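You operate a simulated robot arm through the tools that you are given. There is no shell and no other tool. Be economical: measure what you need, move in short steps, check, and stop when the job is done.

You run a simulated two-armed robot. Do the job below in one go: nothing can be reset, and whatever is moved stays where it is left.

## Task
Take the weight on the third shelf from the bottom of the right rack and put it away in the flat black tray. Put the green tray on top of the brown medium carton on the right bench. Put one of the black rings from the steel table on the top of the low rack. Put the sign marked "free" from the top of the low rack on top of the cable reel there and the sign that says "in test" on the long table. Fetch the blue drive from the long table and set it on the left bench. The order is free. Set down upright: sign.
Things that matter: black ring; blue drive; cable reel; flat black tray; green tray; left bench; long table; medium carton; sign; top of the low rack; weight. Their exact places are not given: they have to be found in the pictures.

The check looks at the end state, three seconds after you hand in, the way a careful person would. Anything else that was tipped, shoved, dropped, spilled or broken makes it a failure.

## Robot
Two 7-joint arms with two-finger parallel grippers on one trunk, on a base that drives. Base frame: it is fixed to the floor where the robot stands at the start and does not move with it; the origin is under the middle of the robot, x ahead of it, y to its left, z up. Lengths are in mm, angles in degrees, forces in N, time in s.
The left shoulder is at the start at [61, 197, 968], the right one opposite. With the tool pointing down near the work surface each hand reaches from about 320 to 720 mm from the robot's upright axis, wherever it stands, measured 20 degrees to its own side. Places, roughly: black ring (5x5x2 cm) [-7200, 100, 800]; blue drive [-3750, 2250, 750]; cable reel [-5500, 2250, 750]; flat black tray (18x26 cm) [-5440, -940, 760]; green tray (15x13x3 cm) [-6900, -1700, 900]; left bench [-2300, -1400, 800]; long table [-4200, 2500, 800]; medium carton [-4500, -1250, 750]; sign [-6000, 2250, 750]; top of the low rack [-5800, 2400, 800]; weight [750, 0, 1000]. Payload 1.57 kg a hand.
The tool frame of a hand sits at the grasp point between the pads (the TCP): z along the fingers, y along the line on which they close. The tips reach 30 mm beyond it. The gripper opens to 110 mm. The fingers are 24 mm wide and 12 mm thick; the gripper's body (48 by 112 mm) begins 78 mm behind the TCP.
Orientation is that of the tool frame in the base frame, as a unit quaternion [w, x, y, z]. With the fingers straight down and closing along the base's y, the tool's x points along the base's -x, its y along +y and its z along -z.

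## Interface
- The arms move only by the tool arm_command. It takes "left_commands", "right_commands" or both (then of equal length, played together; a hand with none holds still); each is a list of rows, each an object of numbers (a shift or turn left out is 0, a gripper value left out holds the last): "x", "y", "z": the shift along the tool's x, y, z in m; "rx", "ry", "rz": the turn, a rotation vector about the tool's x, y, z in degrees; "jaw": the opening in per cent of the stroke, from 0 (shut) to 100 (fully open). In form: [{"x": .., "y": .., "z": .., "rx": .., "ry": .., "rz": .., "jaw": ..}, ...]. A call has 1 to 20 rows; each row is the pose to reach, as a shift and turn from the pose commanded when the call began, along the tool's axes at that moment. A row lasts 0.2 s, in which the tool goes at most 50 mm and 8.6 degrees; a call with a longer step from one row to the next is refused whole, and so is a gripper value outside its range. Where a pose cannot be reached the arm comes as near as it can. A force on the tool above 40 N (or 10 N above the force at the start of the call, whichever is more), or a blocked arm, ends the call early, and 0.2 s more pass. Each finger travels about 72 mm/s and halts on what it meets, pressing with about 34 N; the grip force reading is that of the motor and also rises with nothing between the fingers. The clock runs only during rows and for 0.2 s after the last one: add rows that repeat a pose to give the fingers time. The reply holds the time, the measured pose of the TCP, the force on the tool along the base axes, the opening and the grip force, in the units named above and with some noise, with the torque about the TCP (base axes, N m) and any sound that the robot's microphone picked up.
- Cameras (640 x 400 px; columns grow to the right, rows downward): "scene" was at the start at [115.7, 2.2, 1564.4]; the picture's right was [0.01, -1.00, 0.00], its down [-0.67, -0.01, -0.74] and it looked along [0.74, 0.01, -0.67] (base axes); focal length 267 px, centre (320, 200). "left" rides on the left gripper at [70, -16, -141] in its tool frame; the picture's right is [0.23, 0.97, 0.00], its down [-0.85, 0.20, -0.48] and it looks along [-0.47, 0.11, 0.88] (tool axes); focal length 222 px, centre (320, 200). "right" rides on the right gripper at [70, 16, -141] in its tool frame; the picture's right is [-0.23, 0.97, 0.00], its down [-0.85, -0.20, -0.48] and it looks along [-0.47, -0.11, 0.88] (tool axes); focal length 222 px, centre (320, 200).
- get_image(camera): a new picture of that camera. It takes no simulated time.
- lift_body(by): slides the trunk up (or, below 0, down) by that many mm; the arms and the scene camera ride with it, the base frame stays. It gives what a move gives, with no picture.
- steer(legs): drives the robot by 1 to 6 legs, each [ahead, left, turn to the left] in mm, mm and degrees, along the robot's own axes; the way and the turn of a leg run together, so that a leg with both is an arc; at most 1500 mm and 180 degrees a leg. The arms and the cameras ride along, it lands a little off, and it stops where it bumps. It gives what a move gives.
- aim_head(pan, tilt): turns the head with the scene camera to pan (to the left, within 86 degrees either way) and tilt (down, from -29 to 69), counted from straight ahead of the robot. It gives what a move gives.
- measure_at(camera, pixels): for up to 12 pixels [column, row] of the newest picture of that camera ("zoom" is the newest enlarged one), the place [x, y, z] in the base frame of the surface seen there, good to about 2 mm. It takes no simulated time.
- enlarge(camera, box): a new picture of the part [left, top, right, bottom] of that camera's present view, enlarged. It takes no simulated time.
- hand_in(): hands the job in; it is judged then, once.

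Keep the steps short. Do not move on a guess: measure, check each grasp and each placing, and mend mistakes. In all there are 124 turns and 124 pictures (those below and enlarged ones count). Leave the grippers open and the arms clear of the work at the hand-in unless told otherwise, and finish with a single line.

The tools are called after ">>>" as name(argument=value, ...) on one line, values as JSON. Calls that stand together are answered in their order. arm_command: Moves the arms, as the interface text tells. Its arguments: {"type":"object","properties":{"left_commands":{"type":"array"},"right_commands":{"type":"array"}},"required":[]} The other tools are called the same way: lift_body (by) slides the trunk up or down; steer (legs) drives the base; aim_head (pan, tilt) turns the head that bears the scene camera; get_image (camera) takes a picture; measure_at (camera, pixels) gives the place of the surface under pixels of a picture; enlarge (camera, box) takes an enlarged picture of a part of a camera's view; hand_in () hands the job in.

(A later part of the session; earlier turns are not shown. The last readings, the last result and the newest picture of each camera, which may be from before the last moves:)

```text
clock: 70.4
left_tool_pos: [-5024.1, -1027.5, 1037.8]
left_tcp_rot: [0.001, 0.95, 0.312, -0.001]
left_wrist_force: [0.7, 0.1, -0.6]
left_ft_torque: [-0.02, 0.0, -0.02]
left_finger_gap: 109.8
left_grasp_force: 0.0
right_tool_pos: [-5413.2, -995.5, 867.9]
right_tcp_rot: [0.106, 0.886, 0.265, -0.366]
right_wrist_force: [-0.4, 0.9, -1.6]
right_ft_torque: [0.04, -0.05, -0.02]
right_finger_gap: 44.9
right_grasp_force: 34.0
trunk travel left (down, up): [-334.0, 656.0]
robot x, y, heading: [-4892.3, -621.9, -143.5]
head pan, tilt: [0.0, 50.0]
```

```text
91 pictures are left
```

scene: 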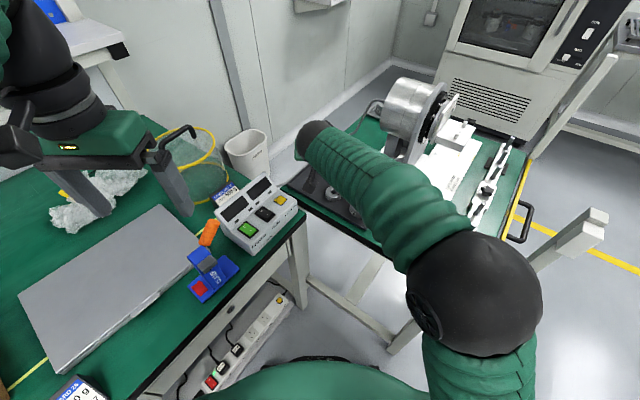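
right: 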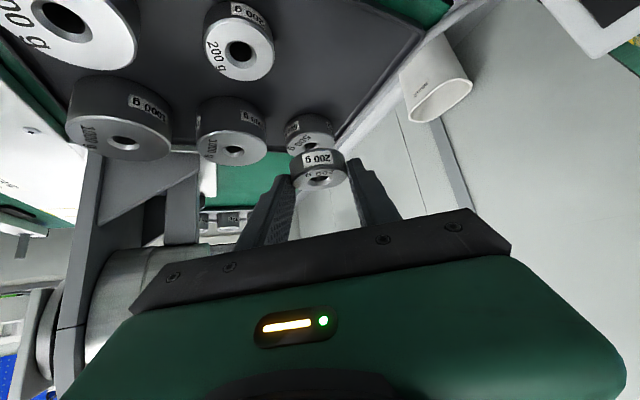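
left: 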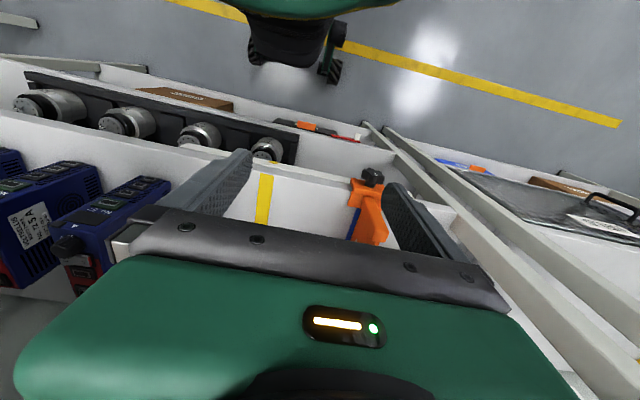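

The weight now hovers beyond the free corner. I'll shift the hand [+27, −18, −20] mm toward it.

>>> arm_command(right_commands=[{"x": 0.008, "y": 0.01, "z": 0.002}, {"x": 0.016, "y": 0.02, "z": 0.004}, {"x": 0.023, "y": 0.0304, "z": 0.0053}, {"x": 0.023, "y": 0.0304, "z": 0.0053}])

>>> get_image(camera="right")

```text
clock: 71.6
left_tool_pos: [-5023.2, -1026.6, 1039.5]
left_tcp_rot: [0.001, 0.95, 0.313, -0.001]
left_wrist_force: [0.0, -0.8, 0.0]
left_ft_torque: [-0.03, -0.02, -0.01]
left_finger_gap: 109.9
left_grasp_force: 0.0
right_tool_pos: [-5438.1, -975.8, 867.3]
right_tcp_rot: [0.098, 0.895, 0.214, -0.378]
right_wrist_force: [1.3, 0.3, -2.1]
right_ft_torque: [0.0, -0.01, 0.0]
right_finger_gap: 44.8
right_grasp_force: 33.7
trunk travel left (down, up): [-334.0, 656.0]
robot x, y, heading: [-4894.3, -621.0, -143.8]
head pan, tilt: [0.0, 50.0]
stopped in row 4 (right hand): the arm was blocked; the commanded pose is now the measured one
```

```text
90 pictures are left
```

right: 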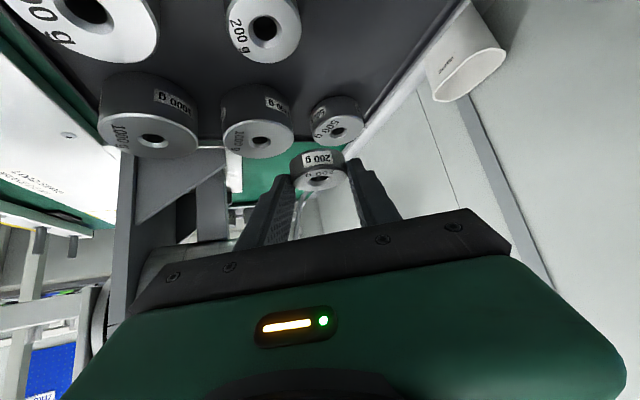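

The arm drifted the other way: a poor elbow configuration. I'll raise the trunk back and retract the hand to its earlier good pose near the body, then approach again with the trunk already low (same arm shape as at the pick).

>>> lift_body(by=230)

>>> arm_command(right_commands=[{"x": 0.021, "z": -0.026, "rx": -0.8, "ry": 0.1, "rz": -1}, {"x": 0.043, "z": -0.053, "rx": -1.7, "ry": 0.3, "rz": -2}, {"x": 0.064, "z": -0.079, "rx": -2.5, "ry": 0.5, "rz": -3}, {"x": 0.085, "z": -0.105, "rx": -3.4, "ry": 0.6, "rz": -4}, {"x": 0.106, "z": -0.132, "rx": -4.2, "ry": 0.8, "rz": -5}, {"x": 0.128, "z": -0.158, "rx": -5, "ry": 0.9, "rz": -6}, {"x": 0.149, "y": -0.002, "z": -0.184, "rx": -5.9, "ry": 1.1, "rz": -6.9}, {"x": 0.149, "y": -0.002, "z": -0.184, "rx": -5.9, "ry": 1.1, "rz": -6.9}])

>>> get_image(camera="scene")

```text
clock: 74.0
left_tool_pos: [-5024.0, -1027.4, 1269.9]
left_tcp_rot: [0.001, 0.95, 0.313, 0.0]
left_wrist_force: [0.5, 0.4, 0.3]
left_ft_torque: [-0.01, -0.04, -0.04]
left_finger_gap: 110.0
left_grasp_force: 0.1
right_tool_pos: [-5437.5, -976.0, 1093.5]
right_tcp_rot: [0.096, 0.895, 0.216, -0.377]
right_wrist_force: [0.3, -0.9, -2.3]
right_ft_torque: [0.02, -0.03, -0.01]
right_finger_gap: 44.9
right_grasp_force: 34.1
trunk travel left (down, up): [-564.0, 426.0]
robot x, y, heading: [-4896.5, -618.1, -143.8]
head pan, tilt: [0.0, 50.0]
```

```text
clock: 75.8
left_tool_pos: [-5023.2, -1027.5, 1269.9]
left_tcp_rot: [0.001, 0.95, 0.312, 0.0]
left_wrist_force: [-0.6, -0.9, 0.3]
left_ft_torque: [-0.01, -0.01, -0.01]
left_finger_gap: 110.0
left_grasp_force: 0.0
right_tool_pos: [-5223.2, -868.6, 1115.0]
right_tcp_rot: [0.122, 0.875, 0.296, -0.363]
right_wrist_force: [-0.2, 0.3, -1.7]
right_ft_torque: [0.0, -0.05, -0.02]
right_finger_gap: 44.8
right_grasp_force: 33.8
trunk travel left (down, up): [-564.0, 426.0]
robot x, y, heading: [-4897.6, -616.6, -143.7]
head pan, tilt: [0.0, 50.0]
```

```text
89 pictures are left
```

scene: 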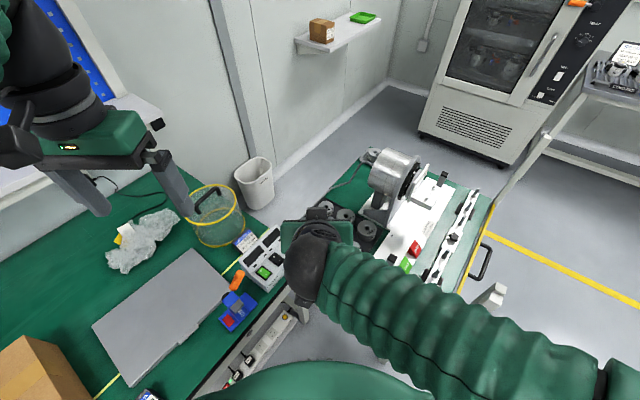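

Back in the good pose. Checking the elbow/forearm heights before lowering the trunk.

>>> measure_at(camera="scene", pixels=[[320, 260], [400, 300], [480, 340], [560, 370], [625, 390], [355, 285], [440, 320]])

```text
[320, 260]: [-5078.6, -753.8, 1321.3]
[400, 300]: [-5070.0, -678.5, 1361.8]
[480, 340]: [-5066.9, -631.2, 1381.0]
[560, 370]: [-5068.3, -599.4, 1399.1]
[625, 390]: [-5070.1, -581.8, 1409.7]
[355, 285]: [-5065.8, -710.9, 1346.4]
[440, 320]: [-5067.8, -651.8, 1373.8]
```

The elbow is high, so lowering is safe. I'll lower the trunk 290 mm and view from the hand.

>>> lift_body(by=-290)

>>> get_image(camera="right")

>>> measure_at(camera="right", pixels=[[318, 152], [318, 168], [340, 175]])

```text
clock: 76.9
left_tool_pos: [-5022.4, -1028.6, 1195.7]
left_tcp_rot: [0.001, 0.95, 0.313, 0.0]
left_wrist_force: [0.9, 0.0, -0.7]
left_ft_torque: [0.02, 0.0, 0.01]
left_finger_gap: 110.1
left_grasp_force: 0.0
right_tool_pos: [-5228.8, -909.0, 1140.9]
right_tcp_rot: [0.215, 0.851, 0.252, -0.407]
right_wrist_force: [-0.6, 0.0, -2.1]
right_ft_torque: [0.05, 0.0, 0.01]
right_finger_gap: 44.8
right_grasp_force: 33.8
trunk travel left (down, up): [-492.0, 498.0]
robot x, y, heading: [-4895.0, -621.3, -143.6]
head pan, tilt: [0.0, 50.0]
stopped: the arm was blocked; the commanded pose is now the measured one
```

```text
88 pictures are left
```

right: 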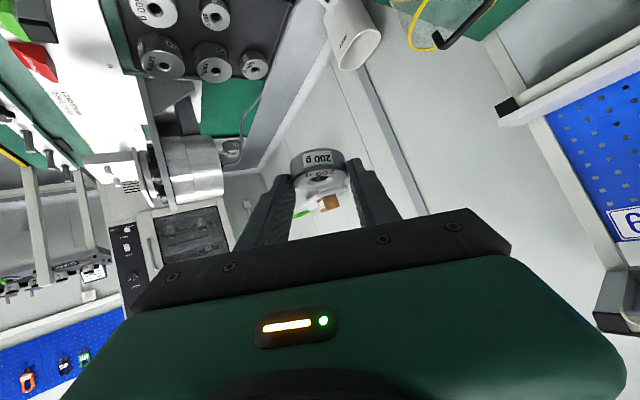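

```text
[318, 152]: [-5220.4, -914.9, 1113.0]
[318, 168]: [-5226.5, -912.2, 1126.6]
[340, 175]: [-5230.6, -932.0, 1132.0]
```

Something physically blocks the right arm going down. I suspect the white post near the table's right corner; I'll look.

>>> aim_head(pan=-35, tilt=50)

>>> get_image(camera="scene")

```text
clock: 78.0
left_tool_pos: [-5023.5, -1027.7, 1197.8]
left_tcp_rot: [0.001, 0.95, 0.312, -0.001]
left_wrist_force: [0.1, -0.2, -1.1]
left_ft_torque: [0.01, 0.02, 0.0]
left_finger_gap: 109.9
left_grasp_force: 0.0
right_tool_pos: [-5230.0, -906.3, 1141.0]
right_tcp_rot: [0.213, 0.851, 0.254, -0.407]
right_wrist_force: [0.0, 0.6, -2.2]
right_ft_torque: [-0.02, -0.05, -0.01]
right_finger_gap: 45.1
right_grasp_force: 33.9
trunk travel left (down, up): [-492.0, 498.0]
robot x, y, heading: [-4895.0, -622.6, -143.9]
head pan, tilt: [-35.0, 50.0]
```

```text
87 pictures are left
```

scene: 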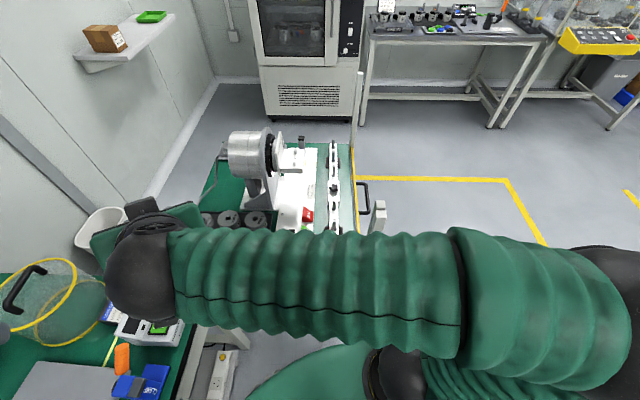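

The white post's top at (377,205) lies right under the forearm. Measuring it.

>>> measure_at(camera="scene", pixels=[[377, 207], [375, 222], [381, 203], [359, 80], [364, 200], [352, 150], [330, 235], [600, 270], [460, 300], [280, 300]])

>>> enlarge(camera="scene", box=[300, 60, 420, 240])

```text
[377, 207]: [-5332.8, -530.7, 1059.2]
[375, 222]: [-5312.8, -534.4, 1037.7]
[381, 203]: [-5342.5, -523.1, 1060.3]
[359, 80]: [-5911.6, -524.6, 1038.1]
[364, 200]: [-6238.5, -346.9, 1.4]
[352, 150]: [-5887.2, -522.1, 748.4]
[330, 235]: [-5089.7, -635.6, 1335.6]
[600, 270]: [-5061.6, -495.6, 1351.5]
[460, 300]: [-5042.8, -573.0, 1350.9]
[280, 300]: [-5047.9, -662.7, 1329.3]
```

```text
2.22 times, centred on (360, 150) of scene
```

zoom: 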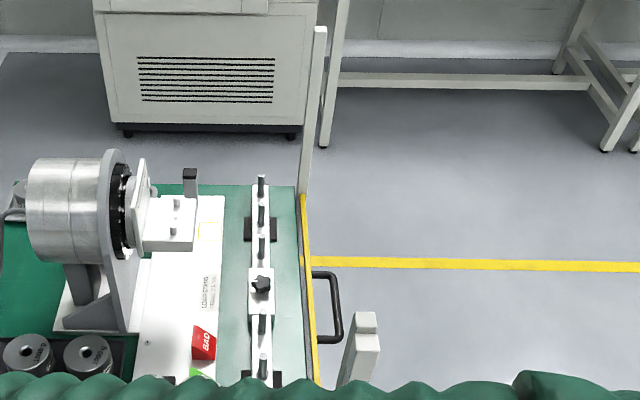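

Two posts hold a guard along y≈−525 (top z≈1060); the forearm isn't at the post. I'll look further right, toward the elbow.

>>> aim_head(pan=-75, tilt=55)

>>> get_image(camera="scene")

>>> get_image(camera="left")

```text
clock: 79.0
left_tool_pos: [-5023.5, -1027.1, 1196.8]
left_tcp_rot: [0.001, 0.95, 0.312, -0.001]
left_wrist_force: [-0.9, -0.1, -0.3]
left_ft_torque: [-0.03, 0.0, 0.01]
left_finger_gap: 109.9
left_grasp_force: 0.1
right_tool_pos: [-5229.7, -905.9, 1141.1]
right_tcp_rot: [0.214, 0.85, 0.255, -0.407]
right_wrist_force: [0.4, -0.3, -2.4]
right_ft_torque: [-0.02, -0.05, 0.01]
right_finger_gap: 45.1
right_grasp_force: 34.6
trunk travel left (down, up): [-492.0, 498.0]
robot x, y, heading: [-4893.5, -620.9, -143.5]
head pan, tilt: [-75.0, 55.0]
```

```text
85 pictures are left
```

scene: 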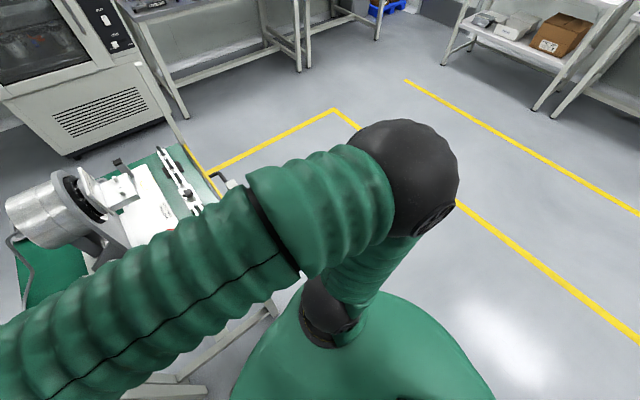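

```text
84 pictures are left
```

left: 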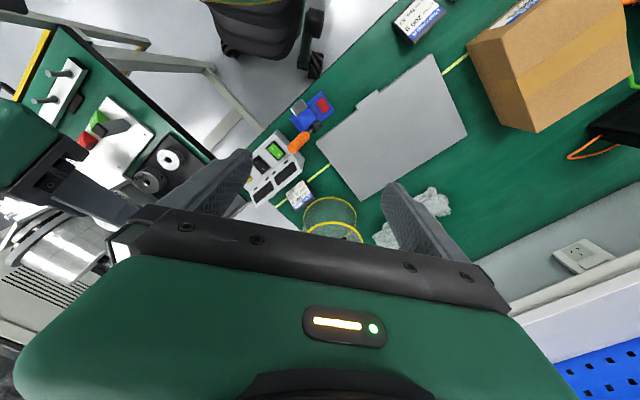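

>>> measure_at(camera="scene", pixels=[[420, 180], [370, 270], [330, 310], [360, 350], [250, 370], [450, 370], [150, 280], [50, 350], [225, 180], [200, 360]])

```text
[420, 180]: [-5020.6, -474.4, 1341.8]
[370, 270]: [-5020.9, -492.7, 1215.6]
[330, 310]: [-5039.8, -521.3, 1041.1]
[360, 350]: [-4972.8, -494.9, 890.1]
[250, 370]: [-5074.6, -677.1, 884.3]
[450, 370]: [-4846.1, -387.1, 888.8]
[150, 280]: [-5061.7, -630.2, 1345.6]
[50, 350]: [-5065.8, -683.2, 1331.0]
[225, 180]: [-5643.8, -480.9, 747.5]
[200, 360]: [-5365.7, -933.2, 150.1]
```

The wrist sensor shows no contact at the hand, so the obstruction is upstream. In the left view the right gripper appears close to the left one at (60,180); I'll measure that gap.

>>> measure_at(camera="left", pixels=[[20, 130], [30, 170], [60, 185], [100, 205], [130, 215], [120, 240], [10, 200], [70, 150]])

>>> aim_head(pan=35, tilt=45)

>>> get_image(camera="scene")

```text
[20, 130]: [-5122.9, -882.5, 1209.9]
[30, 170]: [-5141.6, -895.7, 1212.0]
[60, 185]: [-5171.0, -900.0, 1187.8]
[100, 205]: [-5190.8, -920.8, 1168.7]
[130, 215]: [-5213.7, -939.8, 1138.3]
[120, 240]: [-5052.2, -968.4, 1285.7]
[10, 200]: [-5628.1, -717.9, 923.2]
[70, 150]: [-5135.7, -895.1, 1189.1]
```

```text
clock: 80.9
left_tool_pos: [-5023.5, -1028.1, 1195.7]
left_tcp_rot: [0.0, 0.95, 0.312, 0.0]
left_wrist_force: [0.0, -0.8, -0.7]
left_ft_torque: [0.01, 0.02, 0.0]
left_finger_gap: 110.2
left_grasp_force: 0.0
right_tool_pos: [-5227.5, -907.3, 1140.7]
right_tcp_rot: [0.213, 0.851, 0.255, -0.408]
right_wrist_force: [-0.3, 0.6, -1.5]
right_ft_torque: [0.05, -0.02, 0.0]
right_finger_gap: 44.9
right_grasp_force: 33.9
trunk travel left (down, up): [-492.0, 498.0]
robot x, y, heading: [-4896.8, -622.4, -143.7]
head pan, tilt: [35.0, 45.0]
```

```text
83 pictures are left
```

scene: 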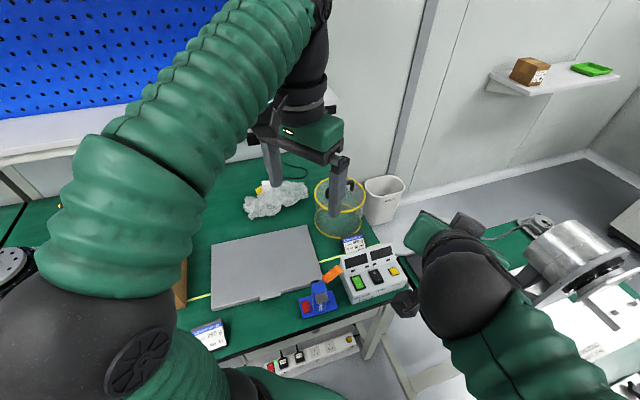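

No contact visible between arms. I'll test by lowering the trunk another 100 mm and read what happens.

>>> lift_body(by=-100)

>>> get_image(camera="scene")

```text
clock: 81.8
left_tool_pos: [-5023.3, -1027.6, 1132.5]
left_tcp_rot: [0.002, 0.95, 0.312, -0.001]
left_wrist_force: [-0.2, 0.3, 0.1]
left_ft_torque: [-0.01, 0.05, 0.05]
left_finger_gap: 109.7
left_grasp_force: 0.2
right_tool_pos: [-5232.6, -927.3, 1175.4]
right_tcp_rot: [0.294, 0.819, 0.213, -0.443]
right_wrist_force: [-0.5, 0.9, -2.1]
right_ft_torque: [0.0, -0.03, -0.01]
right_finger_gap: 44.9
right_grasp_force: 33.6
trunk travel left (down, up): [-430.0, 560.0]
robot x, y, heading: [-4898.2, -617.2, -143.5]
head pan, tilt: [35.0, 45.0]
stopped: the arm was blocked; the commanded pose is now the measured one
```

```text
82 pictures are left
```

scene: 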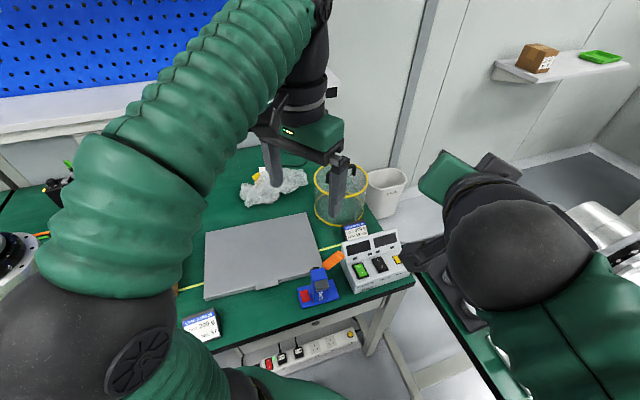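

>>> measure_at(camera="scene", pixels=[[490, 250], [530, 230], [560, 310], [440, 180], [475, 320], [425, 250], [610, 280], [470, 200]])

>>> get_image(camera="right")

>>> get_image(camera="left")

```text
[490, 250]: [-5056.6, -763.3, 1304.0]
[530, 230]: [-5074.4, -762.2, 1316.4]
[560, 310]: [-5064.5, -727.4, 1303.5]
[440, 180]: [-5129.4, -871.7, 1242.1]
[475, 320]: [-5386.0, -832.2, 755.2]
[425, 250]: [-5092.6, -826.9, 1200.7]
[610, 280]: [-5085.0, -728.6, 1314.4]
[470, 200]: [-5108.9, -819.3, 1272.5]
```

```text
81 pictures are left
```

right: 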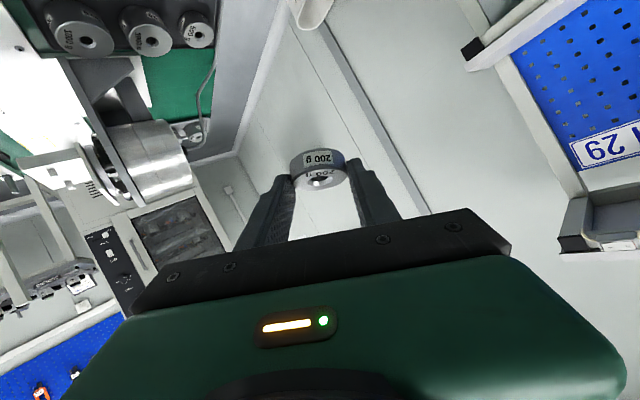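

```text
80 pictures are left
```

left: 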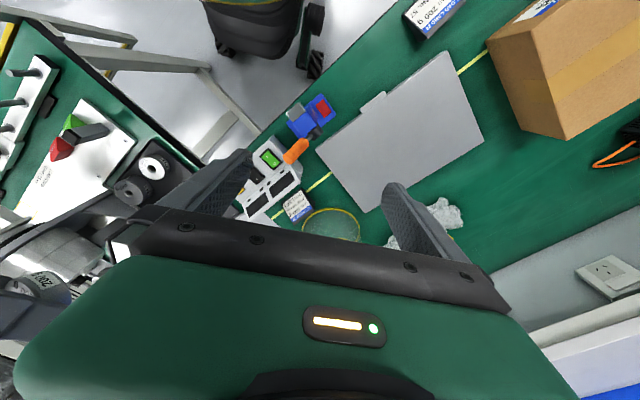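

The wrist stays at the same absolute height while the trunk sinks, so something supports it from below. I'll measure the beams seen in the left view under it.

>>> measure_at(camera="left", pixels=[[130, 57], [90, 30], [190, 68], [215, 85], [240, 120], [30, 5], [255, 40], [315, 25], [310, 65], [280, 5], [215, 130], [100, 75]])

```text
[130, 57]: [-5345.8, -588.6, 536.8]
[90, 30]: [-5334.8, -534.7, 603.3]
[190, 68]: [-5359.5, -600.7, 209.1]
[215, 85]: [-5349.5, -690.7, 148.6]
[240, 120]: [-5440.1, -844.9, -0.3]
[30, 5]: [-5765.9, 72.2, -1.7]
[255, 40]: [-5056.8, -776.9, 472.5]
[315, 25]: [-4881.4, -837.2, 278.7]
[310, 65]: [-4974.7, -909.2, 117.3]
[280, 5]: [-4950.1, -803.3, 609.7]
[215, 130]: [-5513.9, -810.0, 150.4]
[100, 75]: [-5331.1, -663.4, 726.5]
```

Nothing solid shows there. I'll back out: raise the trunk by 135 and see how the arm settles.

>>> lift_body(by=134)

>>> aim_head(pan=0, tilt=60)

>>> get_image(camera="scene")

```text
clock: 83.4
left_tool_pos: [-5023.7, -1027.1, 1268.2]
left_tcp_rot: [0.002, 0.95, 0.313, -0.001]
left_wrist_force: [0.0, -0.2, 0.5]
left_ft_torque: [0.0, -0.03, -0.01]
left_finger_gap: 109.8
left_grasp_force: 0.1
right_tool_pos: [-5231.2, -927.8, 1306.0]
right_tcp_rot: [0.29, 0.821, 0.217, -0.441]
right_wrist_force: [-0.1, 0.6, -2.4]
right_ft_torque: [0.0, -0.03, 0.01]
right_finger_gap: 44.8
right_grasp_force: 34.0
trunk travel left (down, up): [-564.0, 426.0]
robot x, y, heading: [-4897.9, -619.4, -143.9]
head pan, tilt: [35.0, 45.0]
```

```text
clock: 84.4
left_tool_pos: [-5022.9, -1026.9, 1269.5]
left_tcp_rot: [0.001, 0.95, 0.312, 0.0]
left_wrist_force: [-0.1, 0.1, -0.3]
left_ft_torque: [-0.01, 0.0, 0.0]
left_finger_gap: 109.8
left_grasp_force: 0.0
right_tool_pos: [-5231.9, -925.5, 1305.2]
right_tcp_rot: [0.29, 0.821, 0.217, -0.441]
right_wrist_force: [-0.2, 0.6, -2.3]
right_ft_torque: [0.05, -0.05, 0.0]
right_finger_gap: 44.7
right_grasp_force: 33.9
trunk travel left (down, up): [-564.0, 426.0]
robot x, y, heading: [-4896.8, -618.2, -143.5]
head pan, tilt: [0.0, 60.0]
```

```text
79 pictures are left
```

scene: 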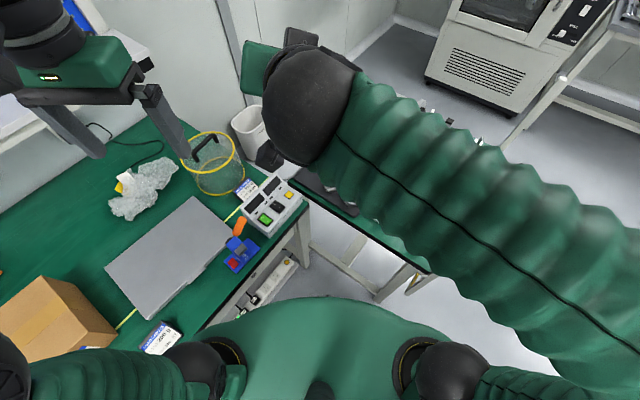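

I'll move the hand directly out to the earlier workable hover pose [−5413, −995, 1140] with the proper 45° orientation.

>>> arm_command(right_commands=[{"x": 0.005, "y": -0.013, "z": 0.028, "rx": 1.6, "ry": 2.1, "rz": -1.4}, {"x": 0.01, "y": -0.027, "z": 0.057, "rx": 3.1, "ry": 4.2, "rz": -2.8}, {"x": 0.015, "y": -0.04, "z": 0.085, "rx": 4.7, "ry": 6.4, "rz": -4.3}, {"x": 0.02, "y": -0.053, "z": 0.113, "rx": 6.3, "ry": 8.5, "rz": -5.7}, {"x": 0.025, "y": -0.067, "z": 0.142, "rx": 7.9, "ry": 10.6, "rz": -7.1}, {"x": 0.03, "y": -0.08, "z": 0.17, "rx": 9.4, "ry": 12.7, "rz": -8.5}, {"x": 0.035, "y": -0.093, "z": 0.198, "rx": 11, "ry": 14.8, "rz": -9.9}, {"x": 0.0397, "y": -0.107, "z": 0.227, "rx": 12.6, "ry": 17, "rz": -11.4}, {"x": 0.0397, "y": -0.107, "z": 0.227, "rx": 12.6, "ry": 17, "rz": -11.4}])

>>> get_image(camera="scene")

```text
clock: 86.4
left_tool_pos: [-5021.3, -1028.2, 1269.9]
left_tcp_rot: [0.001, 0.95, 0.312, -0.001]
left_wrist_force: [-1.2, 0.3, 0.2]
left_ft_torque: [-0.05, -0.01, 0.01]
left_finger_gap: 110.0
left_grasp_force: 0.1
right_tool_pos: [-5414.7, -994.8, 1142.0]
right_tcp_rot: [0.118, 0.878, 0.288, -0.363]
right_wrist_force: [0.3, 0.7, -1.8]
right_ft_torque: [0.01, -0.03, 0.02]
right_finger_gap: 44.8
right_grasp_force: 34.1
trunk travel left (down, up): [-564.0, 426.0]
robot x, y, heading: [-4891.5, -620.3, -143.9]
head pan, tilt: [0.0, 60.0]
```

```text
78 pictures are left
```

scene: 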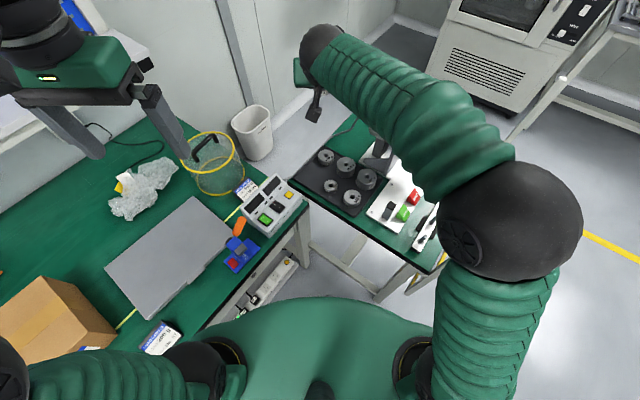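

Reached cleanly. I'll nudge the base (12 mm back, 32 mm left) to place the hand over the free corner, then lower the trunk 280 mm.

>>> steer(legs=[[-12, 32, 0]])

>>> lift_body(by=-280)

>>> get_image(camera="right")

```text
clock: 87.2
left_tool_pos: [-5007.9, -1033.4, 1271.6]
left_tcp_rot: [0.007, 0.951, 0.31, 0.002]
left_wrist_force: [-1.1, 0.9, -0.3]
left_ft_torque: [-0.01, -0.07, -0.01]
left_finger_gap: 110.1
left_grasp_force: 0.0
right_tool_pos: [-5398.4, -1000.2, 1140.1]
right_tcp_rot: [0.122, 0.88, 0.283, -0.361]
right_wrist_force: [-1.2, 0.5, -1.9]
right_ft_torque: [0.01, -0.09, 0.08]
right_finger_gap: 44.9
right_grasp_force: 34.0
trunk travel left (down, up): [-564.0, 426.0]
robot x, y, heading: [-4866.4, -635.1, -143.6]
head pan, tilt: [0.0, 60.0]
```

```text
clock: 90.1
left_tool_pos: [-4998.0, -1039.2, 989.9]
left_tcp_rot: [0.004, 0.951, 0.31, 0.001]
left_wrist_force: [0.4, -1.3, 0.8]
left_ft_torque: [0.01, 0.01, 0.02]
left_finger_gap: 109.8
left_grasp_force: 0.1
right_tool_pos: [-5391.0, -1005.0, 861.7]
right_tcp_rot: [0.12, 0.879, 0.285, -0.363]
right_wrist_force: [0.6, -0.5, -2.9]
right_ft_torque: [0.06, -0.05, -0.03]
right_finger_gap: 44.8
right_grasp_force: 33.8
trunk travel left (down, up): [-284.0, 706.0]
robot x, y, heading: [-4867.2, -638.3, -143.9]
head pan, tilt: [0.0, 60.0]
```

```text
77 pictures are left
```

right: 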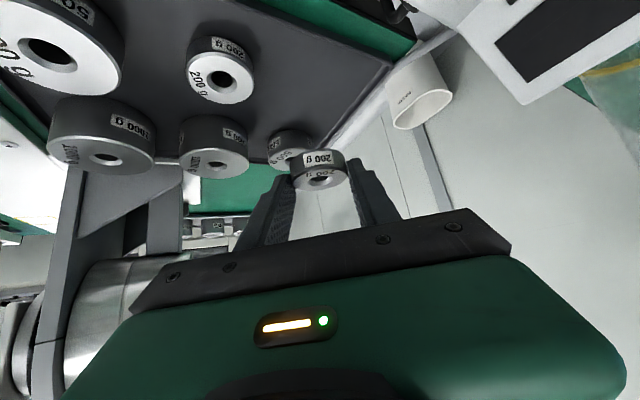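

Now the weight hovers just beside the free spot. I'll shift 10 mm to the left with the arm, then lower the trunk 60 mm and check.

>>> arm_command(right_commands=[{"y": 0.005}, {"y": 0.01}, {"y": 0.01}])

>>> lift_body(by=-58)

>>> get_image(camera="right")

>>> measure_at(camera="right", pixels=[[318, 150], [318, 155], [318, 170]])

```text
clock: 90.9
left_tool_pos: [-4998.7, -1038.5, 990.8]
left_tcp_rot: [0.004, 0.951, 0.31, 0.0]
left_wrist_force: [0.0, 0.5, 0.2]
left_ft_torque: [0.0, 0.01, 0.01]
left_finger_gap: 109.8
left_grasp_force: 0.1
right_tool_pos: [-5385.2, -1013.5, 862.6]
right_tcp_rot: [0.119, 0.879, 0.285, -0.363]
right_wrist_force: [-0.5, -0.7, -2.0]
right_ft_torque: [-0.01, -0.02, 0.0]
right_finger_gap: 44.6
right_grasp_force: 33.6
trunk travel left (down, up): [-284.0, 706.0]
robot x, y, heading: [-4870.1, -635.9, -143.8]
head pan, tilt: [0.0, 60.0]
```

```text
clock: 91.9
left_tool_pos: [-4999.6, -1038.2, 932.5]
left_tcp_rot: [0.003, 0.951, 0.31, 0.0]
left_wrist_force: [1.1, -0.1, -0.6]
left_ft_torque: [-0.03, 0.03, 0.0]
left_finger_gap: 110.0
left_grasp_force: 0.0
right_tool_pos: [-5385.2, -1013.1, 804.8]
right_tcp_rot: [0.119, 0.879, 0.284, -0.363]
right_wrist_force: [-0.6, -0.1, -1.5]
right_ft_torque: [0.04, -0.06, 0.0]
right_finger_gap: 44.9
right_grasp_force: 33.6
trunk travel left (down, up): [-226.0, 764.0]
robot x, y, heading: [-4865.1, -634.8, -143.7]
head pan, tilt: [0.0, 60.0]
```

```text
76 pictures are left
```

right: 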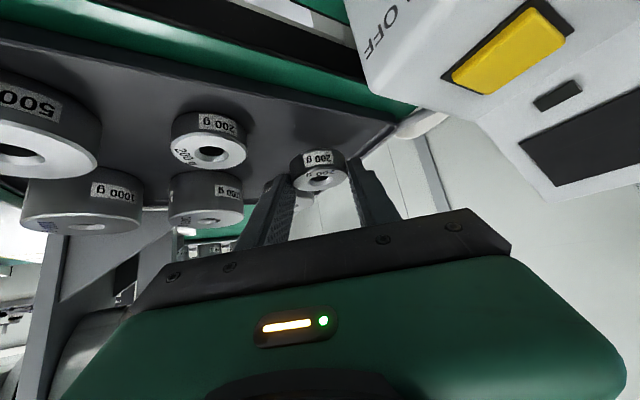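

```text
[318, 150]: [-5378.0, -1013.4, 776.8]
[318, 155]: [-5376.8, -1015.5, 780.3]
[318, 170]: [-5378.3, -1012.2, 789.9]
```

The weight is about 16 mm above the tray over the free corner. I'll lower gently with the arm and stop at contact.

>>> arm_command(right_commands=[{"x": 0.0035, "z": 0.0035}, {"x": 0.007, "z": 0.007}, {"x": 0.0095, "z": 0.0095}, {"x": 0.0113, "z": 0.0113}, {"x": 0.0113, "z": 0.0113}])

>>> get_image(camera="right")

```text
clock: 93.1
left_tool_pos: [-4999.8, -1038.7, 931.9]
left_tcp_rot: [0.003, 0.951, 0.31, -0.001]
left_wrist_force: [-0.1, 0.5, -0.1]
left_ft_torque: [0.0, -0.01, -0.02]
left_finger_gap: 109.9
left_grasp_force: 0.0
right_tool_pos: [-5385.0, -1013.4, 790.5]
right_tcp_rot: [0.119, 0.879, 0.284, -0.364]
right_wrist_force: [-0.2, 0.2, -2.3]
right_ft_torque: [0.01, -0.02, 0.05]
right_finger_gap: 44.7
right_grasp_force: 34.5
trunk travel left (down, up): [-226.0, 764.0]
robot x, y, heading: [-4867.1, -634.7, -143.8]
head pan, tilt: [0.0, 60.0]
```

```text
75 pictures are left
```

right: 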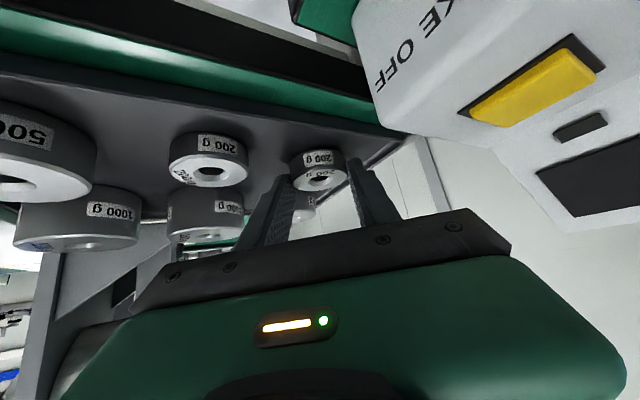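

Still carrying about 2 N; I'll go down 3 mm more in fine steps.

>>> arm_command(right_commands=[{"x": 0.0007, "z": 0.0007}, {"x": 0.0014, "z": 0.0014}, {"x": 0.0021, "z": 0.0021}, {"x": 0.0021, "z": 0.0021}])

```text
clock: 94.1
left_tool_pos: [-4999.6, -1038.0, 932.6]
left_tcp_rot: [0.004, 0.951, 0.31, -0.001]
left_wrist_force: [0.2, 0.5, 0.7]
left_ft_torque: [0.01, 0.0, 0.0]
left_finger_gap: 110.2
left_grasp_force: 0.0
right_tool_pos: [-5384.3, -1011.5, 787.7]
right_tcp_rot: [0.119, 0.879, 0.284, -0.364]
right_wrist_force: [-2.5, 0.2, 3.7]
right_ft_torque: [0.09, 0.16, 0.03]
right_finger_gap: 45.0
right_grasp_force: 33.9
trunk travel left (down, up): [-226.0, 764.0]
robot x, y, heading: [-4869.2, -636.1, -143.9]
head pan, tilt: [0.0, 60.0]
```

Contact felt (+3.7 N). I'll open modestly and then rise straight up.

>>> arm_command(right_commands=[{"jaw": 48}, {"jaw": 60}, {"jaw": 60}, {"jaw": 60}, {"x": -0.014, "z": -0.014}, {"x": -0.035, "z": -0.035}, {"x": -0.056, "z": -0.056}, {"x": -0.056, "z": -0.056}])

>>> get_image(camera="right")

```text
clock: 95.9
left_tool_pos: [-4998.2, -1038.6, 932.8]
left_tcp_rot: [0.004, 0.951, 0.31, -0.001]
left_wrist_force: [0.2, -0.6, 0.5]
left_ft_torque: [-0.03, 0.01, 0.0]
left_finger_gap: 109.9
left_grasp_force: 0.1
right_tool_pos: [-5383.1, -1011.3, 866.7]
right_tcp_rot: [0.119, 0.879, 0.285, -0.363]
right_wrist_force: [-0.8, -0.3, -0.1]
right_ft_torque: [-0.03, -0.01, -0.05]
right_finger_gap: 65.8
right_grasp_force: 0.0
trunk travel left (down, up): [-226.0, 764.0]
robot x, y, heading: [-4864.5, -640.0, -143.9]
head pan, tilt: [0.0, 60.0]
```

```text
74 pictures are left
```

right: 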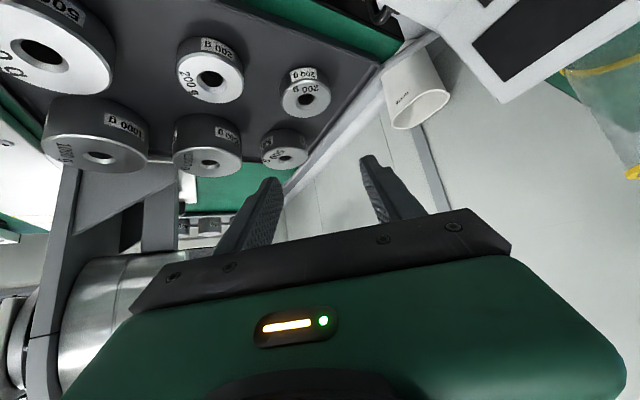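

The weight stands flat in the tray. Now I raise the trunk back and return the right arm to its neutral pose, then look for the route to the green tray.

>>> lift_body(by=338)

>>> arm_command(right_commands=[{"x": 0.016, "y": -0.015, "z": -0.029, "ry": 5}, {"x": 0.032, "y": -0.031, "z": -0.058, "ry": 10}, {"x": 0.048, "y": -0.046, "z": -0.086, "ry": 15}, {"x": 0.064, "y": -0.061, "z": -0.115, "ry": 20}, {"x": 0.079, "y": -0.077, "z": -0.144, "ry": 25}, {"x": 0.095, "y": -0.092, "z": -0.173, "ry": 30}, {"x": 0.111, "y": -0.107, "z": -0.201, "ry": 35}, {"x": 0.127, "y": -0.123, "z": -0.23, "ry": 40}, {"x": 0.143, "y": -0.138, "z": -0.259, "ry": 45}, {"x": 0.143, "y": -0.138, "z": -0.259, "ry": 45}])

>>> aim_head(pan=-45, tilt=25)

>>> get_image(camera="scene")

```text
clock: 99.2
left_tool_pos: [-4999.4, -1038.6, 1270.2]
left_tcp_rot: [0.005, 0.951, 0.309, 0.0]
left_wrist_force: [-0.5, -0.8, -0.4]
left_ft_torque: [0.02, -0.02, 0.0]
left_finger_gap: 110.2
left_grasp_force: 0.0
right_tool_pos: [-5384.3, -1011.5, 1204.8]
right_tcp_rot: [0.119, 0.879, 0.285, -0.364]
right_wrist_force: [-0.7, 0.7, 0.6]
right_ft_torque: [0.0, 0.02, -0.01]
right_finger_gap: 65.9
right_grasp_force: 0.1
trunk travel left (down, up): [-564.0, 426.0]
robot x, y, heading: [-4867.7, -634.1, -143.8]
head pan, tilt: [0.0, 60.0]
```

```text
clock: 101.4
left_tool_pos: [-4999.9, -1038.6, 1270.0]
left_tcp_rot: [0.004, 0.951, 0.31, 0.0]
left_wrist_force: [-0.1, 0.5, 0.3]
left_ft_torque: [0.01, -0.02, 0.04]
left_finger_gap: 109.9
left_grasp_force: 0.0
right_tool_pos: [-5236.3, -731.4, 1288.5]
right_tcp_rot: [0.001, 0.952, 0.307, 0.001]
right_wrist_force: [-0.8, 0.4, -0.3]
right_ft_torque: [0.0, 0.04, -0.03]
right_finger_gap: 65.9
right_grasp_force: 0.1
trunk travel left (down, up): [-564.0, 426.0]
robot x, y, heading: [-4862.2, -636.1, -143.8]
head pan, tilt: [0.0, 60.0]
```

```text
clock: 102.5
left_tool_pos: [-4999.8, -1038.5, 1270.7]
left_tcp_rot: [0.004, 0.951, 0.31, 0.0]
left_wrist_force: [-1.0, -0.2, -0.5]
left_ft_torque: [-0.02, 0.0, -0.02]
left_finger_gap: 109.8
left_grasp_force: 0.1
right_tool_pos: [-5236.8, -731.4, 1287.8]
right_tcp_rot: [0.002, 0.951, 0.308, 0.0]
right_wrist_force: [0.5, 0.5, -0.4]
right_ft_torque: [-0.02, 0.0, 0.0]
right_finger_gap: 66.1
right_grasp_force: 0.2
trunk travel left (down, up): [-564.0, 426.0]
robot x, y, heading: [-4864.8, -640.1, -143.6]
head pan, tilt: [-45.0, 25.0]
```

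```text
73 pictures are left
```

scene: 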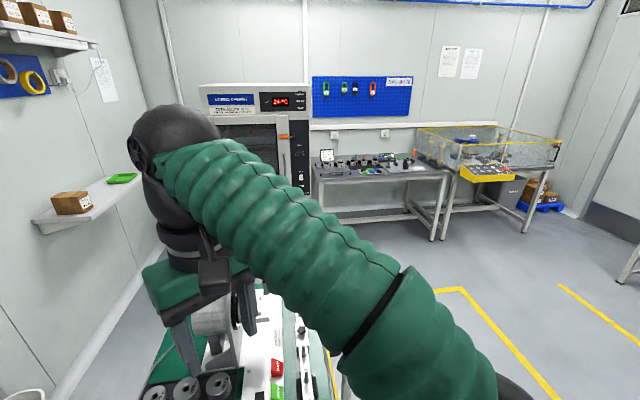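

I'll measure the oven front, the steel table edge and the shelf with the green tray.

>>> measure_at(camera="scene", pixels=[[320, 182], [440, 176], [300, 180], [318, 222], [110, 182], [138, 175], [124, 180], [118, 173], [130, 173], [75, 205], [432, 240], [60, 228]])

>>> enlarge(camera="scene", box=[310, 135, 460, 229])

```text
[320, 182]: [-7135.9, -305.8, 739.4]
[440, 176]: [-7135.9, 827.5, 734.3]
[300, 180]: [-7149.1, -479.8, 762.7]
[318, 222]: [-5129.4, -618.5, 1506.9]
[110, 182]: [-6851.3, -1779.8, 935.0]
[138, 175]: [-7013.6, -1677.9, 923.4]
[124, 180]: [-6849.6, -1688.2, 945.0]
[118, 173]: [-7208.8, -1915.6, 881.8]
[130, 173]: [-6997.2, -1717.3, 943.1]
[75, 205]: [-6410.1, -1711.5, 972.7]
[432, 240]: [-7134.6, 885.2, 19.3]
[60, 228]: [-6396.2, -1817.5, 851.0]
```

```text
4.26 times, centred on (385, 182) of scene
```

zoom: 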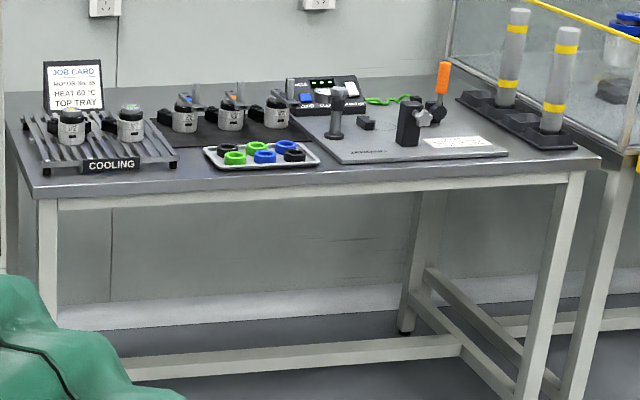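

Rings lie on the small tray at the steel table's front (table edge x≈−7136, top z≈740). I'll turn to face −x, sidestep to the open aisle and drive up to the steel table.

>>> steer(legs=[[0, 0, -36.4], [0, -720, 0], [1500, 0, 0], [180, 0, 0]])

>>> aim_head(pan=0, tilt=42)

>>> get_image(camera="scene")

```text
clock: 116.2
left_tool_pos: [-6920.4, -157.7, 1270.1]
left_tcp_rot: [0.003, 1.0, -0.016, -0.003]
left_wrist_force: [0.3, 0.7, -0.2]
left_ft_torque: [-0.01, -0.01, -0.03]
left_finger_gap: 109.8
left_grasp_force: 0.1
right_tool_pos: [-6918.7, 228.7, 1289.2]
right_tcp_rot: [0.002, 1.0, -0.017, -0.001]
right_wrist_force: [0.8, 0.3, 0.6]
right_ft_torque: [0.0, 0.04, -0.01]
right_finger_gap: 66.0
right_grasp_force: 0.2
trunk travel left (down, up): [-564.0, 426.0]
robot x, y, heading: [-6572.2, 77.2, 178.2]
head pan, tilt: [-45.0, 25.0]
```

```text
clock: 117.4
left_tool_pos: [-6922.3, -157.2, 1271.0]
left_tcp_rot: [0.003, 1.0, -0.016, -0.002]
left_wrist_force: [-0.8, -0.5, 0.3]
left_ft_torque: [0.01, -0.02, -0.01]
left_finger_gap: 109.8
left_grasp_force: 0.1
right_tool_pos: [-6920.7, 229.5, 1288.6]
right_tcp_rot: [0.002, 1.0, -0.018, 0.0]
right_wrist_force: [-0.6, 0.4, 0.2]
right_ft_torque: [-0.03, 0.0, -0.01]
right_finger_gap: 65.8
right_grasp_force: 0.1
trunk travel left (down, up): [-564.0, 426.0]
robot x, y, heading: [-6573.9, 78.2, 178.5]
head pan, tilt: [0.0, 42.0]
```

```text
71 pictures are left
```

scene: 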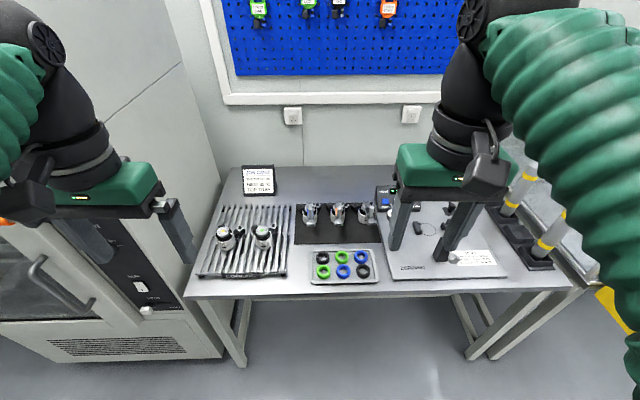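

The ring tray is at (343,265); black rings at (322,258) and (363,271). Zooming and measuring.

>>> enlarge(camera="scene", box=[300, 240, 390, 296])

>>> measure_at(camera="scene", pixels=[[322, 258], [315, 258], [329, 258], [322, 263], [322, 253], [363, 271], [341, 256], [322, 272], [310, 283], [378, 280], [320, 293]])

```text
7.11 times, centred on (345, 268) of scene
```

zoom: 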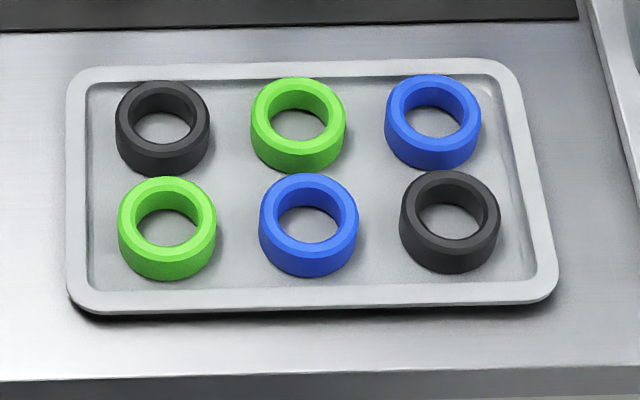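

```text
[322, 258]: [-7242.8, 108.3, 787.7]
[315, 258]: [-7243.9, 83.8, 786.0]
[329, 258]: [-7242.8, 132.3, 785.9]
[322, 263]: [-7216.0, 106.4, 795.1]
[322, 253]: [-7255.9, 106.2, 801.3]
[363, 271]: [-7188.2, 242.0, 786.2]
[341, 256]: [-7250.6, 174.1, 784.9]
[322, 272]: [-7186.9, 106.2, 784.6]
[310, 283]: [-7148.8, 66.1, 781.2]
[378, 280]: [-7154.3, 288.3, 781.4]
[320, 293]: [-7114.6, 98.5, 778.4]
```

Ring 2 (front right, centre about [−7187, 242], top z≈802) can be gripped on the diagonal, where neighbours leave room. I'll lower the trunk 150 mm, then move the right hand above it with a 45° yaw.

>>> lift_body(by=-150)

>>> arm_command(right_commands=[{"x": -0.04, "rz": 7}, {"x": -0.08, "rz": 14}, {"x": -0.12, "rz": 21}, {"x": -0.16, "rz": 28}, {"x": -0.2, "rz": 35}, {"x": -0.24, "rz": 40, "y": -0.003}, {"x": -0.2666, "y": -0.006, "rz": 45}, {"x": -0.2666, "y": -0.006, "rz": 45, "z": 0.04}, {"x": -0.2666, "y": -0.006, "rz": 45, "z": 0.08}, {"x": -0.2666, "y": -0.006, "rz": 45, "z": 0.12}, {"x": -0.2666, "y": -0.006, "rz": 45, "z": 0.16}, {"x": -0.2666, "y": -0.006, "rz": 45, "z": 0.2}, {"x": -0.2666, "y": -0.006, "rz": 45, "z": 0.24}, {"x": -0.2666, "y": -0.006, "rz": 45, "z": 0.24}])

>>> get_image(camera="right")

```text
clock: 119.1
left_tool_pos: [-6922.0, -156.9, 1120.6]
left_tcp_rot: [0.003, 1.0, -0.016, -0.001]
left_wrist_force: [-0.1, 0.0, -0.1]
left_ft_torque: [0.0, 0.0, 0.02]
left_finger_gap: 109.9
left_grasp_force: 0.1
right_tool_pos: [-6920.9, 229.9, 1137.1]
right_tcp_rot: [0.001, 1.0, -0.018, 0.001]
right_wrist_force: [0.4, 0.2, 0.1]
right_ft_torque: [0.0, -0.01, -0.01]
right_finger_gap: 66.1
right_grasp_force: 0.0
trunk travel left (down, up): [-414.0, 576.0]
robot x, y, heading: [-6570.7, 75.2, 178.1]
head pan, tilt: [0.0, 42.0]
```

```text
clock: 122.1
left_tool_pos: [-6922.2, -156.8, 1121.3]
left_tcp_rot: [0.003, 1.0, -0.015, -0.001]
left_wrist_force: [0.3, 0.1, 0.1]
left_ft_torque: [-0.01, -0.02, 0.01]
left_finger_gap: 109.8
left_grasp_force: 0.0
right_tool_pos: [-7183.6, 245.4, 897.2]
right_tcp_rot: [0.001, 0.917, -0.399, 0.001]
right_wrist_force: [0.8, 0.1, 0.5]
right_ft_torque: [0.01, 0.04, 0.03]
right_finger_gap: 66.1
right_grasp_force: 0.0
right hand out of reach, approached as far as the arm can: row 2, 3, 4, 5, 6, 7, 8, 9, 10, 11
trunk travel left (down, up): [-414.0, 576.0]
robot x, y, heading: [-6571.3, 79.4, 178.4]
head pan, tilt: [0.0, 42.0]
```

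```text
69 pictures are left
```

right: 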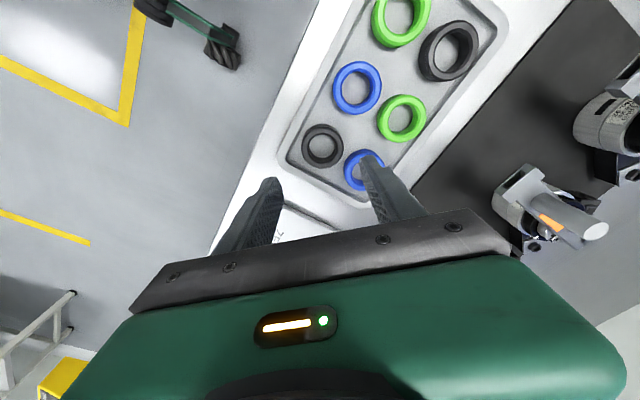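

The hand hovers near the ring. Measuring the black ring at (322,147) and its neighbours in this closer view.

>>> enlarge(camera="right", box=[270, 70, 430, 200])

>>> measure_at(camera="right", pixels=[[322, 146], [322, 127], [341, 147], [305, 147], [322, 165], [335, 134], [309, 159], [357, 88], [400, 118], [296, 165]])

```text
3.08 times, centred on (350, 135) of right
```

zoom: 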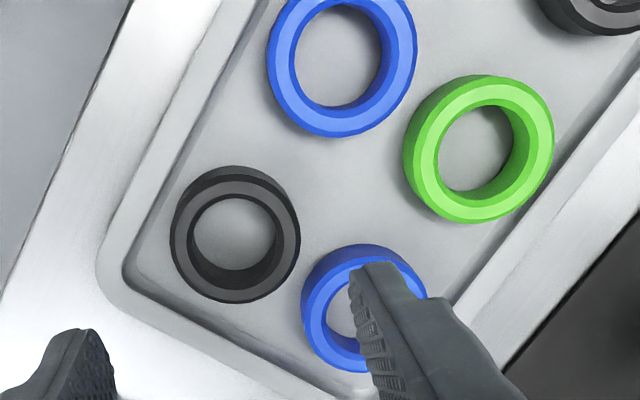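

```text
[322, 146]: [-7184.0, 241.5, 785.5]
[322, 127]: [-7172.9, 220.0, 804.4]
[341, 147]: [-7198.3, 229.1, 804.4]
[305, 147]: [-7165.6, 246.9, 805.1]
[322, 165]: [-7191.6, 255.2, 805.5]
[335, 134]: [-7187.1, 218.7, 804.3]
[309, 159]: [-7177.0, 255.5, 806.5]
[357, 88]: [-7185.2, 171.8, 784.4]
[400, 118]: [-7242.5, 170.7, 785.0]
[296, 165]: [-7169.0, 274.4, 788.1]
```

Ring centre is [−7182, 238], top z 805, floor 785. I'll correct 6.5/4 mm and go down to TCP z≈821.

>>> arm_command(right_commands=[{"x": 0.0065, "y": 0.004}, {"x": 0.0065, "y": 0.004, "z": 0.025}, {"x": 0.0065, "y": 0.004, "z": 0.05}, {"x": 0.0065, "y": 0.004, "z": 0.066}, {"x": 0.0065, "y": 0.004, "z": 0.076}, {"x": 0.0065, "y": 0.004, "z": 0.076}])

>>> get_image(camera="right")

```text
clock: 123.5
left_tool_pos: [-6923.0, -157.7, 1121.7]
left_tcp_rot: [0.004, 1.0, -0.016, -0.001]
left_wrist_force: [0.1, 0.1, 0.2]
left_ft_torque: [0.0, 0.0, 0.01]
left_finger_gap: 110.1
left_grasp_force: 0.0
right_tool_pos: [-7182.9, 237.2, 822.3]
right_tcp_rot: [0.002, 0.917, -0.399, 0.0]
right_wrist_force: [0.0, 1.4, 8.3]
right_ft_torque: [0.25, -0.22, 0.02]
right_finger_gap: 66.2
right_grasp_force: 0.4
trunk travel left (down, up): [-414.0, 576.0]
robot x, y, heading: [-6573.7, 77.4, 178.3]
head pan, tilt: [0.0, 42.0]
```

```text
67 pictures are left
```

right: 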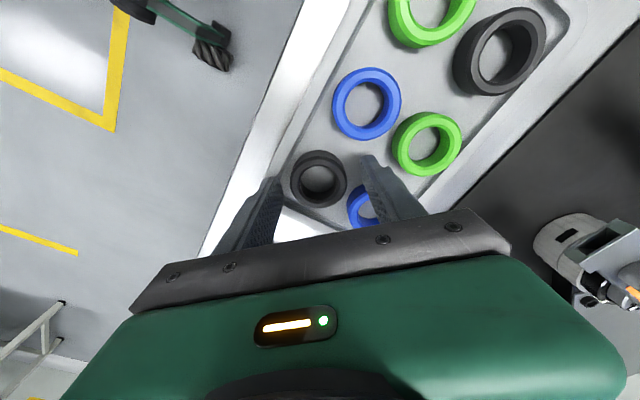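

A light touch (8 N): the outer finger sits on the tray rim. I'll rise 4 mm and close.

>>> arm_command(right_commands=[{"z": -0.004}, {"z": -0.004, "jaw": 48}, {"z": -0.004, "jaw": 48}, {"z": -0.004, "jaw": 28}, {"z": -0.004, "jaw": 28}, {"z": -0.004, "jaw": 28}])

>>> get_image(camera="right")

```text
clock: 124.9
left_tool_pos: [-6922.2, -157.5, 1120.3]
left_tcp_rot: [0.004, 1.0, -0.016, -0.002]
left_wrist_force: [-0.2, 1.2, 0.4]
left_ft_torque: [-0.02, -0.01, -0.03]
left_finger_gap: 110.1
left_grasp_force: 0.0
right_tool_pos: [-7183.9, 236.9, 825.4]
right_tcp_rot: [0.002, 0.917, -0.399, 0.0]
right_wrist_force: [-0.1, 0.4, 0.2]
right_ft_torque: [0.0, 0.0, 0.01]
right_finger_gap: 44.0
right_grasp_force: 33.7
trunk travel left (down, up): [-414.0, 576.0]
robot x, y, heading: [-6570.8, 79.9, 178.1]
head pan, tilt: [0.0, 42.0]
```

```text
66 pictures are left
```

right: 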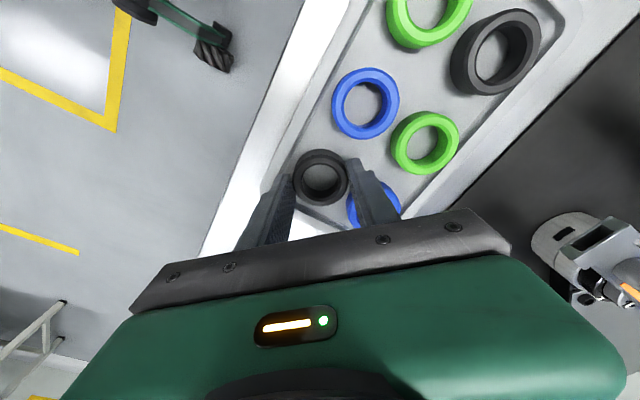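

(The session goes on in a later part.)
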